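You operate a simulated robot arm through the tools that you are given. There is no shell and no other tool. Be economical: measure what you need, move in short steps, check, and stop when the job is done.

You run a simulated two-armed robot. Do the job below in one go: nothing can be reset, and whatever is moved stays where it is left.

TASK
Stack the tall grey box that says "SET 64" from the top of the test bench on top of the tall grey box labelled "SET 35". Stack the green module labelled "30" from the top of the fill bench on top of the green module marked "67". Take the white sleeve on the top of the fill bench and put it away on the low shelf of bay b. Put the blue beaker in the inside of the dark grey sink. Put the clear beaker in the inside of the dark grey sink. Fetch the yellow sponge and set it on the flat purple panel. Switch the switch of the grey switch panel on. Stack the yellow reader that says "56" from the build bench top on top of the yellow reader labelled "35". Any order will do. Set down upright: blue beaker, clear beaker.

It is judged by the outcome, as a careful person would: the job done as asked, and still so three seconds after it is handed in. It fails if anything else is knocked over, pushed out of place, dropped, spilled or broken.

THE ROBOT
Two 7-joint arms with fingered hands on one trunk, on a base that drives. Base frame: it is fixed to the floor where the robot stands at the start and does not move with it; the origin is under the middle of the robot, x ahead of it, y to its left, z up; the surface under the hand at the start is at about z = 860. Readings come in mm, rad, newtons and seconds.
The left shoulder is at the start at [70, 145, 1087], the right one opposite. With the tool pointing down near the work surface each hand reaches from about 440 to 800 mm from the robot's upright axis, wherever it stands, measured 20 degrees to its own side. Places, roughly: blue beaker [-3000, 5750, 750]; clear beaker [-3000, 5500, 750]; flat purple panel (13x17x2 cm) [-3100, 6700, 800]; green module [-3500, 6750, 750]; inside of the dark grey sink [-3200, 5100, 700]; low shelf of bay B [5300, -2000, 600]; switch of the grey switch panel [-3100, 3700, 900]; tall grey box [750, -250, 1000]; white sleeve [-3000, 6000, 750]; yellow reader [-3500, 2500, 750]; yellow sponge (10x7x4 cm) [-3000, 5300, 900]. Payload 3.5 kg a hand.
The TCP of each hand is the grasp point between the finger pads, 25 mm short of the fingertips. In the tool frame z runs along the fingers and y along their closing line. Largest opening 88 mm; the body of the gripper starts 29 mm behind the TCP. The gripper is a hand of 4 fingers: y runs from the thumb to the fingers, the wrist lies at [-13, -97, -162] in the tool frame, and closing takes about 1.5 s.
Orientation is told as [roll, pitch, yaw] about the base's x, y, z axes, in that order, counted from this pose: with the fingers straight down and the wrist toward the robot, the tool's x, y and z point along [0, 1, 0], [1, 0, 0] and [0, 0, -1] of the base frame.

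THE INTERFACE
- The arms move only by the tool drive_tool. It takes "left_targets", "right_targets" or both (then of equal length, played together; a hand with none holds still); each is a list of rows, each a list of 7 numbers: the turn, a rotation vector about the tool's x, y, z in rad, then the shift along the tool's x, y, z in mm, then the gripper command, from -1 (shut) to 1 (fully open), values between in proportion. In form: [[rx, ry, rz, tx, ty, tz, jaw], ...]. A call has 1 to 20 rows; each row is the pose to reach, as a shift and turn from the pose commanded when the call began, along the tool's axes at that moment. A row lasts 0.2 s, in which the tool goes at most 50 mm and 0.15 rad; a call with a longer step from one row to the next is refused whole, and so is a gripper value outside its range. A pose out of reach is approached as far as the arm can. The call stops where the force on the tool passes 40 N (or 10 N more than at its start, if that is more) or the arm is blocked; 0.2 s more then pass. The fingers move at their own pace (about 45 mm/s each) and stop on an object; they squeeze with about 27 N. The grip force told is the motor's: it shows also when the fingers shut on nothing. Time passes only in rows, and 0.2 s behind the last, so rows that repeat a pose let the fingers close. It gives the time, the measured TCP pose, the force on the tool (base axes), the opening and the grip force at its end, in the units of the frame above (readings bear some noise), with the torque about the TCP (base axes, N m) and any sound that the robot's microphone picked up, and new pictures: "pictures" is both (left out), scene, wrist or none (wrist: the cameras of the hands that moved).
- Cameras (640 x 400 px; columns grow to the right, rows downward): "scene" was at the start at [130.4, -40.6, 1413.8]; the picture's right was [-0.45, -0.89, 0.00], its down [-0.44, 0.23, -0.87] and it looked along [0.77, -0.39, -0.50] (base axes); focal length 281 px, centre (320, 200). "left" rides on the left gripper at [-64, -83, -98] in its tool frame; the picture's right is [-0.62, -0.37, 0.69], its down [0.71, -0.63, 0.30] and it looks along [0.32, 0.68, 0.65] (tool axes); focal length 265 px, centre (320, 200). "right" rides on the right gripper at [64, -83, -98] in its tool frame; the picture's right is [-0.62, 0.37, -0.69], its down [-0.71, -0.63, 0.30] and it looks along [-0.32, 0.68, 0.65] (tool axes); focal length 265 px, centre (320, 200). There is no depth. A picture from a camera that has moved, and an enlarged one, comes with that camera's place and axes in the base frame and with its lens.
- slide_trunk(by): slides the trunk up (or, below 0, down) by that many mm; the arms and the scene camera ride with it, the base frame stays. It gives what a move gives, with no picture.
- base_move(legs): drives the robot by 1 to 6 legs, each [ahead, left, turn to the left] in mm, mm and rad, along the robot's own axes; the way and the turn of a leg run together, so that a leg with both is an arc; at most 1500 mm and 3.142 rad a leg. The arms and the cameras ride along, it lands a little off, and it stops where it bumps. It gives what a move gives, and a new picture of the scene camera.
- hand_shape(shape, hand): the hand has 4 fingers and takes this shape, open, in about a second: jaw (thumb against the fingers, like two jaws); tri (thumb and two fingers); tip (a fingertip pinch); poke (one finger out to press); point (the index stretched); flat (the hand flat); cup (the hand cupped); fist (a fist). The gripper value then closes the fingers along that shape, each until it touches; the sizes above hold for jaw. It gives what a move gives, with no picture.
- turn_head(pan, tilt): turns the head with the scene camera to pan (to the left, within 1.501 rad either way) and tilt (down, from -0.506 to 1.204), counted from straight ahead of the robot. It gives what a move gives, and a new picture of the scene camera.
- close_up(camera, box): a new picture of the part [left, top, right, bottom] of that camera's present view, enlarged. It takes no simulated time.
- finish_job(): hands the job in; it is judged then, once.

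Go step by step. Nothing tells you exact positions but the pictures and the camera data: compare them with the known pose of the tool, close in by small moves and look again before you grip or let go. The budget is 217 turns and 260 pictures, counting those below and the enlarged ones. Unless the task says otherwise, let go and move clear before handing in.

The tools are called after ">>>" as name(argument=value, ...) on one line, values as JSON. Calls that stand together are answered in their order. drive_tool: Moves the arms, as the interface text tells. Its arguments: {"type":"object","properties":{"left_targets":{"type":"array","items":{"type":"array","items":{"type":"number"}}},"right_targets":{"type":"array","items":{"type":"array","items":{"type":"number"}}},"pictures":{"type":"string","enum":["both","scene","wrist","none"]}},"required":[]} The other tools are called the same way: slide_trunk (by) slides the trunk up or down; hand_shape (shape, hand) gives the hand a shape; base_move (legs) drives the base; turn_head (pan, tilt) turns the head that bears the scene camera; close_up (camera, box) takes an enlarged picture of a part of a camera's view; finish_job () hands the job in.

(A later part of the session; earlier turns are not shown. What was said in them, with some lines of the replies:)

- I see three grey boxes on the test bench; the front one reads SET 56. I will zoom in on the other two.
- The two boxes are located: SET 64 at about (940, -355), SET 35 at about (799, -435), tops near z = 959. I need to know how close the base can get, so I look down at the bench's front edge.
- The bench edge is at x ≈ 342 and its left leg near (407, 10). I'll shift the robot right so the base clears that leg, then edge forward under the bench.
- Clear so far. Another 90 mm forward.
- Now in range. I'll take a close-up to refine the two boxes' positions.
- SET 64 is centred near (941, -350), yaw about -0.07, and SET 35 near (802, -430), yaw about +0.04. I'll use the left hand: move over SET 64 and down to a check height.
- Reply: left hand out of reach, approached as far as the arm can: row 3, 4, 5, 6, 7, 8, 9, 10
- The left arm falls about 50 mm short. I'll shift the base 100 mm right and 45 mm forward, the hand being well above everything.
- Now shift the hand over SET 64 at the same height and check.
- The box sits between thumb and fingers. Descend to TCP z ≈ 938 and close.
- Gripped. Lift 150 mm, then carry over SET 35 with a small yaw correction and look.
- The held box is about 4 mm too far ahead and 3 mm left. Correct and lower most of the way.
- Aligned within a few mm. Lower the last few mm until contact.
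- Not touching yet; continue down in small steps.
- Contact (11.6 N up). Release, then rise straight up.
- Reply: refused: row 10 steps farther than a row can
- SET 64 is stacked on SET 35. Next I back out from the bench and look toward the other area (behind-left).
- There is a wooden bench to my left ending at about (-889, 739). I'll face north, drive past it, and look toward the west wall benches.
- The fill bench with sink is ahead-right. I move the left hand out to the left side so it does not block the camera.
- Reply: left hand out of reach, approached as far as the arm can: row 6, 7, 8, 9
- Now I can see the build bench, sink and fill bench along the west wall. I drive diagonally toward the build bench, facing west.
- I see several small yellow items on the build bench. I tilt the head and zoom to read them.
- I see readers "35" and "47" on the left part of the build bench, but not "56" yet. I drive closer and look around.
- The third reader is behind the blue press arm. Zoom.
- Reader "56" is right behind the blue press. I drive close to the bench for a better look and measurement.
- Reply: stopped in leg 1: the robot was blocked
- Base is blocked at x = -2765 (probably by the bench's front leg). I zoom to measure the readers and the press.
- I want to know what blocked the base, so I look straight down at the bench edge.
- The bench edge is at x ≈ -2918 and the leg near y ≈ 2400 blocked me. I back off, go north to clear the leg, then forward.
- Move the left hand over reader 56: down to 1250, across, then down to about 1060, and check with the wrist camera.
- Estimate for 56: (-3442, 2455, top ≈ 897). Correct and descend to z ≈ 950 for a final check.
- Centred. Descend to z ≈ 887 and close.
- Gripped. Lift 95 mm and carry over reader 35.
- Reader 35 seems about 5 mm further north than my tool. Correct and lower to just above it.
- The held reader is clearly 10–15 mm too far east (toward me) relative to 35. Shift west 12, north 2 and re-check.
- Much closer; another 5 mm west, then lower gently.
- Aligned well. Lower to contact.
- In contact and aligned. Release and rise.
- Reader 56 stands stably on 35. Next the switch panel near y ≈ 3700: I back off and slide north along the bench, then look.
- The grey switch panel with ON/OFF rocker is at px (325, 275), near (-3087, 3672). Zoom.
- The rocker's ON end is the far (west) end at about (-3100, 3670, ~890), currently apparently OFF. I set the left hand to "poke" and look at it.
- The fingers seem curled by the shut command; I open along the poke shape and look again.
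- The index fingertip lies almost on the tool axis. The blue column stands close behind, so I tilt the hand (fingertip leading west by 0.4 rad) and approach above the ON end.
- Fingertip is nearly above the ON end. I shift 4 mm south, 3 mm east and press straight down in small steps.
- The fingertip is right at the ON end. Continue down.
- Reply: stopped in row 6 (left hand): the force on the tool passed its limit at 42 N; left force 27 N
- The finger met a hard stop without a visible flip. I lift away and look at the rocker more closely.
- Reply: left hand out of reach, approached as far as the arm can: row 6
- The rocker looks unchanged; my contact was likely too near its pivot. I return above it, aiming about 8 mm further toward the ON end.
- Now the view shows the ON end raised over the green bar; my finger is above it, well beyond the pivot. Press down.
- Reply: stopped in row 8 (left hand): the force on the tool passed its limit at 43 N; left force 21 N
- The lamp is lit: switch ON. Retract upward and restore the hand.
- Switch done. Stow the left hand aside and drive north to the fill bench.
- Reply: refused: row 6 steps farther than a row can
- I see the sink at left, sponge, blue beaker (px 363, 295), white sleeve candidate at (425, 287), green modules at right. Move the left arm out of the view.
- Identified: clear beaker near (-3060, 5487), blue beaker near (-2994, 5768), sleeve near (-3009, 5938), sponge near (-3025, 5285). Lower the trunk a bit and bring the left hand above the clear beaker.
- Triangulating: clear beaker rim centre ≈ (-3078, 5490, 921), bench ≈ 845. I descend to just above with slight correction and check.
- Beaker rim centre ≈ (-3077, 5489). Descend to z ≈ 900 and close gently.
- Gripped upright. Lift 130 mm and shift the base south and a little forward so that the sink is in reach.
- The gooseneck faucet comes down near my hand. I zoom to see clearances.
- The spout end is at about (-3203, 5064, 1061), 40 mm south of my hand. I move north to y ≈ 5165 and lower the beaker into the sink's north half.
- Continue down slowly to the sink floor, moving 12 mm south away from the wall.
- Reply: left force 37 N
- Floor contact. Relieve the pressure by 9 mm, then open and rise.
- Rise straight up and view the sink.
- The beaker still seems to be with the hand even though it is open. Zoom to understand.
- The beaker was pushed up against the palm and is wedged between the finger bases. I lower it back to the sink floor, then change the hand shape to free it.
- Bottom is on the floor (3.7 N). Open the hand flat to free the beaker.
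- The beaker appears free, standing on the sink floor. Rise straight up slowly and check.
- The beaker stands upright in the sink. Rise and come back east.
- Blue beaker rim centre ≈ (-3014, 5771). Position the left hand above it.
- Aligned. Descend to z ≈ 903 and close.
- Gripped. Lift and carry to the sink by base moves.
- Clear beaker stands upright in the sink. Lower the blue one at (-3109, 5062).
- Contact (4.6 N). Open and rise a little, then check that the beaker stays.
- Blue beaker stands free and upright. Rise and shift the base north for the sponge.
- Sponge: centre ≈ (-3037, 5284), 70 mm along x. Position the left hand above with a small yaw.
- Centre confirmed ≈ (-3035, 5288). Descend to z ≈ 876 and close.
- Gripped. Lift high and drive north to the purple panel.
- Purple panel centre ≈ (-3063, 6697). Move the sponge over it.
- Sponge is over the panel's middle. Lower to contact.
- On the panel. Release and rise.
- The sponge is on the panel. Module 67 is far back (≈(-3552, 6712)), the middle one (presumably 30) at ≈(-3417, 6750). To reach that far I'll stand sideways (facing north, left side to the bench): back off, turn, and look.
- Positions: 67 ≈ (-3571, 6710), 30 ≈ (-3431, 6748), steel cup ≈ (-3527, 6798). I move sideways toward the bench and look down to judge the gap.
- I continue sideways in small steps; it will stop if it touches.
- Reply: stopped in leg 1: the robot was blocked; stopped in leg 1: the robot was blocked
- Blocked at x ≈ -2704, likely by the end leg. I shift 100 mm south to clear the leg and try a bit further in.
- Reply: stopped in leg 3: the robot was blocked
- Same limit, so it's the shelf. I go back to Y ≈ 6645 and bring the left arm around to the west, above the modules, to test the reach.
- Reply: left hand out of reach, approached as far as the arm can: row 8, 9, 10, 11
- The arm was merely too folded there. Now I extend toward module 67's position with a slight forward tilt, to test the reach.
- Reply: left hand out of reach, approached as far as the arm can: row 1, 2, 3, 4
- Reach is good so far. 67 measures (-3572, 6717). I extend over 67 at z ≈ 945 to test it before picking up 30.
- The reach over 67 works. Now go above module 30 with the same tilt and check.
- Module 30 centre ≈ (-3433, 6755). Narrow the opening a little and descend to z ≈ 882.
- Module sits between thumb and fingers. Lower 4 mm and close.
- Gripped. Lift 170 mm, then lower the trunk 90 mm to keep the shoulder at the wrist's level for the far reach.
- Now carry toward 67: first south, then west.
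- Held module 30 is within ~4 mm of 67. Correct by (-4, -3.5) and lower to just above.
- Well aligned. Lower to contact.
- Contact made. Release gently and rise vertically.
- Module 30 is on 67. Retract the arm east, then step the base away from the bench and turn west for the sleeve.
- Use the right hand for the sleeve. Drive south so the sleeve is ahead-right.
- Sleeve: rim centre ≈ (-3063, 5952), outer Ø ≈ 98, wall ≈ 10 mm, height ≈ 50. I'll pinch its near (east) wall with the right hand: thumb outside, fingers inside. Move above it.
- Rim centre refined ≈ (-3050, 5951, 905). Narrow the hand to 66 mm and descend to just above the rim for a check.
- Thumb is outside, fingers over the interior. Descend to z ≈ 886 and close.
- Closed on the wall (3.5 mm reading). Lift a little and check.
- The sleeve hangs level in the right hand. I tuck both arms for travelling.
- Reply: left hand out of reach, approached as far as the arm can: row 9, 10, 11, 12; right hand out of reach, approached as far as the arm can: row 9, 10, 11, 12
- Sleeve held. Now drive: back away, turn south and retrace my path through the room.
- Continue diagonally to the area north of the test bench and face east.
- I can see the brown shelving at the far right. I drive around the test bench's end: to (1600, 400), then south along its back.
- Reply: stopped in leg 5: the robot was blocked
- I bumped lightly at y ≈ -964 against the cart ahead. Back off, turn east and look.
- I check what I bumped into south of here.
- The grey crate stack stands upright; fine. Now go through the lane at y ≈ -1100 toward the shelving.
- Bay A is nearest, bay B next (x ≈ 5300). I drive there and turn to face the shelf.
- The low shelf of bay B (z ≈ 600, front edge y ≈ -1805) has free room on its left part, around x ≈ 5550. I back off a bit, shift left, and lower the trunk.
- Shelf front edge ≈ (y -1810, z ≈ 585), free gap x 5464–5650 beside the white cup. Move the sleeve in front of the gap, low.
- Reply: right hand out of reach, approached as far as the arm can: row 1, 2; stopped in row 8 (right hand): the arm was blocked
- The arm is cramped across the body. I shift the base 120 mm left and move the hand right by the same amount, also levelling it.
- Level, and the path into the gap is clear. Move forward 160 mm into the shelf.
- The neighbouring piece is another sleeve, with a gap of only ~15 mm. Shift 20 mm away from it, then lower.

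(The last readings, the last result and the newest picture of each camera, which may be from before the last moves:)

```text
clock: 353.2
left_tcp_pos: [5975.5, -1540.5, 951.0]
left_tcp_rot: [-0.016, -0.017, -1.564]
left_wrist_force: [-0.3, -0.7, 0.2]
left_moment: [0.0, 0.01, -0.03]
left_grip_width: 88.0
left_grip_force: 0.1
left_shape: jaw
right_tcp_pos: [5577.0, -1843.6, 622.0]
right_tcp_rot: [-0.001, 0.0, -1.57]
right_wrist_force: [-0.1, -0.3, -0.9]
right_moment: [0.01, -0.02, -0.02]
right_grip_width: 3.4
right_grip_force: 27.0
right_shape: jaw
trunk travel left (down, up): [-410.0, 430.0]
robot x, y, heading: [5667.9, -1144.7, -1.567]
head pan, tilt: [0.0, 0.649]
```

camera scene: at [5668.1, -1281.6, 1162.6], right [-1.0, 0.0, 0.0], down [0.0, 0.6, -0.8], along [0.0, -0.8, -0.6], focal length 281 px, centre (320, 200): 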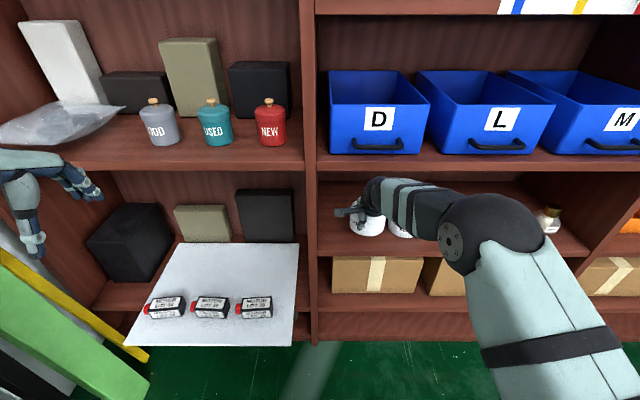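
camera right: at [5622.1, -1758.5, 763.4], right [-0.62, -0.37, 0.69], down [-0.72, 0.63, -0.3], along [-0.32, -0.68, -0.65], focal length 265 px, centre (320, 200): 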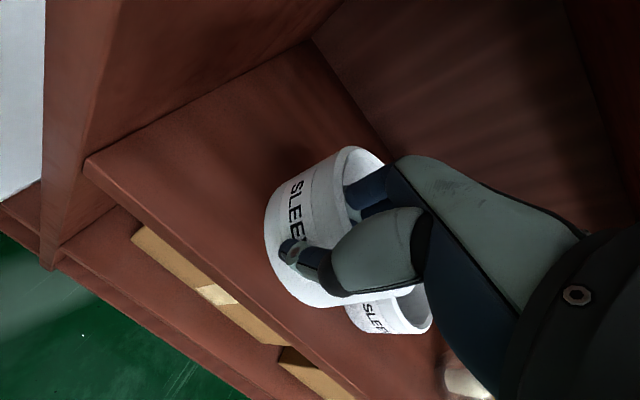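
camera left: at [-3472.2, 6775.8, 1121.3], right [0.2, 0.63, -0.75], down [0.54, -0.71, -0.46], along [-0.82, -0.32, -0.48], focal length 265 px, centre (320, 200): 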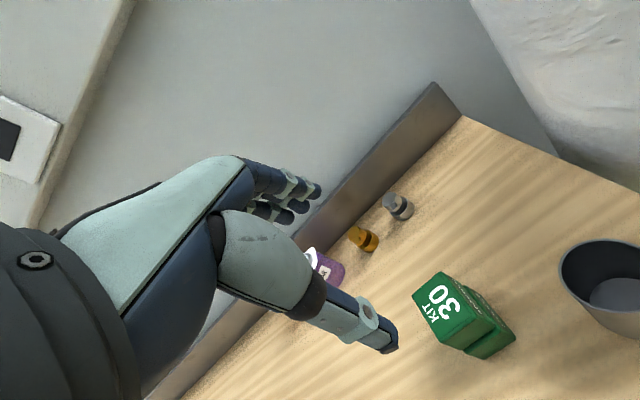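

>>> drive_tool(right_targets=[[0, 0, 0, 0, 0, 3, -1], [0, 0, 0, 0, 0, 6, -1], [0, 0, 0, 0, 0, 8, -1], [0, 0, 0, 0, 0, 8, -1]], pictures="wrist")

```text
clock: 354.2
left_tcp_pos: [5975.8, -1541.1, 950.9]
left_tcp_rot: [-0.016, -0.016, -1.56]
left_wrist_force: [-0.5, 0.7, 0.1]
left_moment: [-0.01, 0.01, 0.02]
left_grip_width: 88.0
left_grip_force: 0.1
left_shape: jaw
right_tcp_pos: [5578.6, -1844.4, 615.0]
right_tcp_rot: [-0.002, -0.002, -1.568]
right_wrist_force: [0.7, -0.2, -0.3]
right_moment: [0.01, -0.04, -0.02]
right_grip_width: 3.4
right_grip_force: 27.2
right_shape: jaw
trunk travel left (down, up): [-410.0, 430.0]
robot x, y, heading: [5668.1, -1144.1, -1.568]
head pan, tilt: [0.0, 0.649]
camera right: at [5641.7, -1759.3, 712.6], right [-0.62, -0.37, 0.69], down [-0.72, 0.63, -0.3], along [-0.32, -0.68, -0.65], focal length 265 px, centre (320, 200)
```

right: 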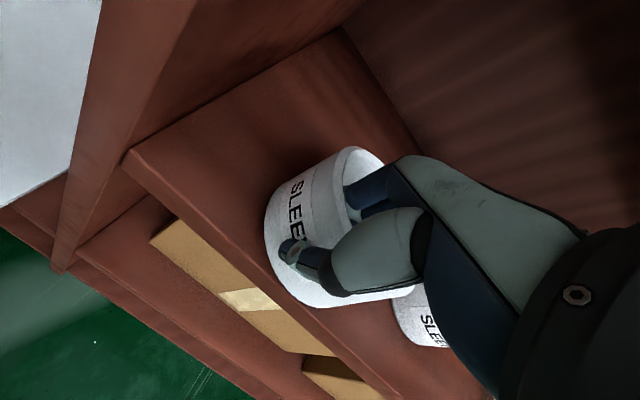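

Not down yet; to get more margin from the front edge I move 25 mm further in, then continue down.

>>> drive_tool(right_targets=[[0, 0, 0, 0, 15, 0, -1], [0, 0, 0, 0, 25, 0, -1], [0, 0, 0, 0, 25, 4, -1], [0, 0, 0, 0, 25, 7, -1], [0, 0, 0, 0, 25, 10, -1], [0, 0, 0, 0, 25, 12, -1], [0, 0, 0, 0, 25, 12, -1]], pictures="none")

```text
clock: 355.8
left_tcp_pos: [5977.0, -1539.2, 951.5]
left_tcp_rot: [-0.016, -0.019, -1.56]
left_wrist_force: [-0.1, -0.8, 0.6]
left_moment: [0.01, -0.01, 0.01]
left_grip_width: 88.2
left_grip_force: 0.0
left_shape: jaw
right_tcp_pos: [5577.6, -1868.4, 604.9]
right_tcp_rot: [0.001, -0.005, -1.57]
right_wrist_force: [-1.1, 0.4, 7.2]
right_moment: [-0.11, 0.02, 0.03]
right_grip_width: 3.5
right_grip_force: 27.3
right_shape: jaw
trunk travel left (down, up): [-410.0, 430.0]
robot x, y, heading: [5668.8, -1143.3, -1.57]
head pan, tilt: [0.0, 0.649]
```

Contact. Open slightly, lift out of the sleeve and withdraw.

>>> drive_tool(right_targets=[[0, 0, 0, 0, 0, -0.5, -0.6], [0, 0, 0, 0, 0, -1, -0.2], [0, 0, 0, 0, 0, -1, 0.1], [0, 0, 0, 0, 0, -1, 0.2], [0, 0, 0, 0, 0, -1, 0.2], [0, 0, 0, 0, 0, -1, 0.2], [0, 0, 0, 0, 0, -15, 0.2], [0, 0, 0, 0, 0, -35, 0.2], [0, 0, 0, 0, 0, -58, 0.2]], pictures="wrist")

```text
clock: 357.8
left_tcp_pos: [5976.9, -1541.8, 950.6]
left_tcp_rot: [-0.016, -0.018, -1.562]
left_wrist_force: [-0.2, 0.1, 0.5]
left_moment: [0.01, -0.02, -0.05]
left_grip_width: 87.8
left_grip_force: 0.0
left_shape: jaw
right_tcp_pos: [5578.1, -1868.4, 660.4]
right_tcp_rot: [-0.001, -0.001, -1.57]
right_wrist_force: [0.1, -0.4, -0.1]
right_moment: [0.03, 0.0, -0.02]
right_grip_width: 52.4
right_grip_force: 0.1
right_shape: jaw
trunk travel left (down, up): [-410.0, 430.0]
robot x, y, heading: [5668.3, -1142.2, -1.559]
head pan, tilt: [0.0, 0.649]
camera right: at [5643.1, -1783.0, 757.9], right [-0.62, -0.37, 0.69], down [-0.72, 0.63, -0.3], along [-0.32, -0.69, -0.65], focal length 265 px, centre (320, 200)
```

right: 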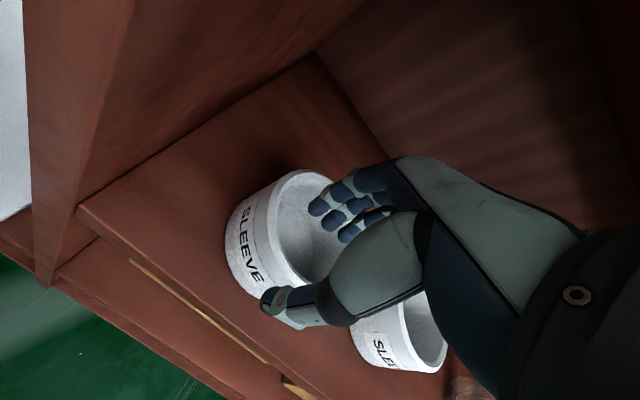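

The sleeve stands on the low shelf. Rise a bit more and withdraw.

>>> drive_tool(right_targets=[[0, 0, 0, 0, 0, -15, 0.2], [0, 0, 0, 0, -20, -25, 0.2], [0, 0, 0, 0, -60, -25, 0.3], [0, 0, 0, 0, -100, -25, 0.3], [0, 0, 0, 0, -140, -25, 0.3], [0, 0, 0, 0, -180, -25, 0.3], [0, 0, 0, -20, -200, -45, 0.5]], pictures="none")

>>> base_move(legs=[[-60, -110, 0]])

>>> close_up(camera="scene", box=[200, 150, 420, 310])

```text
clock: 359.4
left_tcp_pos: [5975.6, -1540.4, 951.0]
left_tcp_rot: [-0.014, -0.019, -1.562]
left_wrist_force: [0.4, 0.5, 1.3]
left_moment: [0.03, -0.01, 0.01]
left_grip_width: 88.1
left_grip_force: 0.0
left_shape: jaw
right_tcp_pos: [5557.5, -1667.1, 704.6]
right_tcp_rot: [0.001, -0.003, -1.569]
right_wrist_force: [-0.1, 0.8, 0.8]
right_moment: [0.02, 0.01, 0.02]
right_grip_width: 65.5
right_grip_force: 0.0
right_shape: jaw
trunk travel left (down, up): [-410.0, 430.0]
robot x, y, heading: [5668.5, -1144.5, -1.566]
head pan, tilt: [0.0, 0.649]
```

```text
clock: 360.6
left_tcp_pos: [5865.3, -1481.7, 951.3]
left_tcp_rot: [-0.013, -0.016, -1.565]
left_wrist_force: [-0.2, 0.2, -0.6]
left_moment: [0.01, 0.0, 0.03]
left_grip_width: 88.0
left_grip_force: 0.0
left_shape: jaw
right_tcp_pos: [5447.4, -1606.8, 704.3]
right_tcp_rot: [-0.001, -0.002, -1.571]
right_wrist_force: [-1.2, 0.9, 0.3]
right_moment: [-0.02, 0.02, 0.03]
right_grip_width: 65.9
right_grip_force: 0.1
right_shape: jaw
trunk travel left (down, up): [-410.0, 430.0]
robot x, y, heading: [5557.8, -1085.7, -1.571]
head pan, tilt: [0.0, 0.649]
camera scene: at [5556.9, -1221.4, 1162.6], right [-1.0, 0.0, 0.0], down [0.0, 0.6, -0.8], along [0.0, -0.8, -0.6], focal length 281 px, centre (320, 200)
```

scene: 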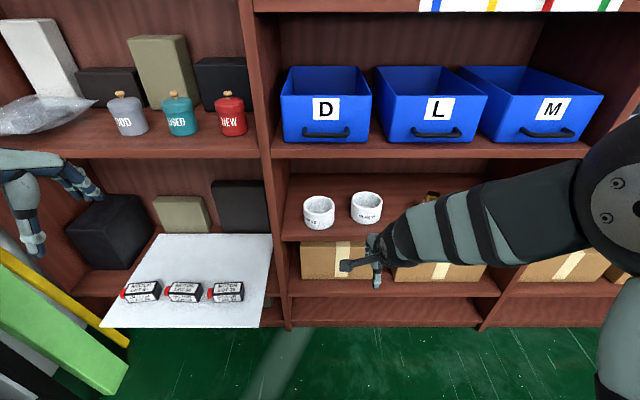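

```text
2.50 times, centred on (310, 230) of scene
camera zoom: at [5556.9, -1221.4, 1162.6], right [-1.0, 0.0, 0.0], down [0.0, 0.6, -0.8], along [0.0, -0.8, -0.6], focal length 703 px, centre (345, 125)
```

zoom: 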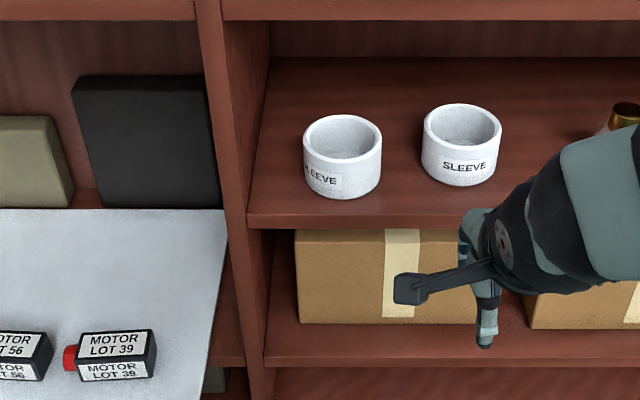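

The sleeve stands beside the other one on bay B's low shelf, both hands are free and clear, and all eight tasks are done. I hand the job in.

>>> finish_job()

```text
The job is handed in.
```

I did all eight tasks and handed the job in; both hands are empty and clear.

- **Stacks:** SET 64 is on SET 35, module 30 is on 67, and reader 56 is on 35. Reader 56 sits about 8 mm off-centre, but it looked stable.
- **Sink and panel:** both beakers are upright in the sink, and the sponge is on the purple panel.
- **Sleeve and switch:** the sleeve is on the low shelf of bay B, and the switch is on with its lamp lit.

Things that went less smoothly:
- **Clear beaker:** it stuck in the hand on the first release. I set it back on the sink floor and freed it there, so it was not dropped.
- **Bumps:** the base touched the build bench and the fill bench while positioning. It also touched what looks like a stack of grey crates behind the test bench; I looked back and they were still upright.
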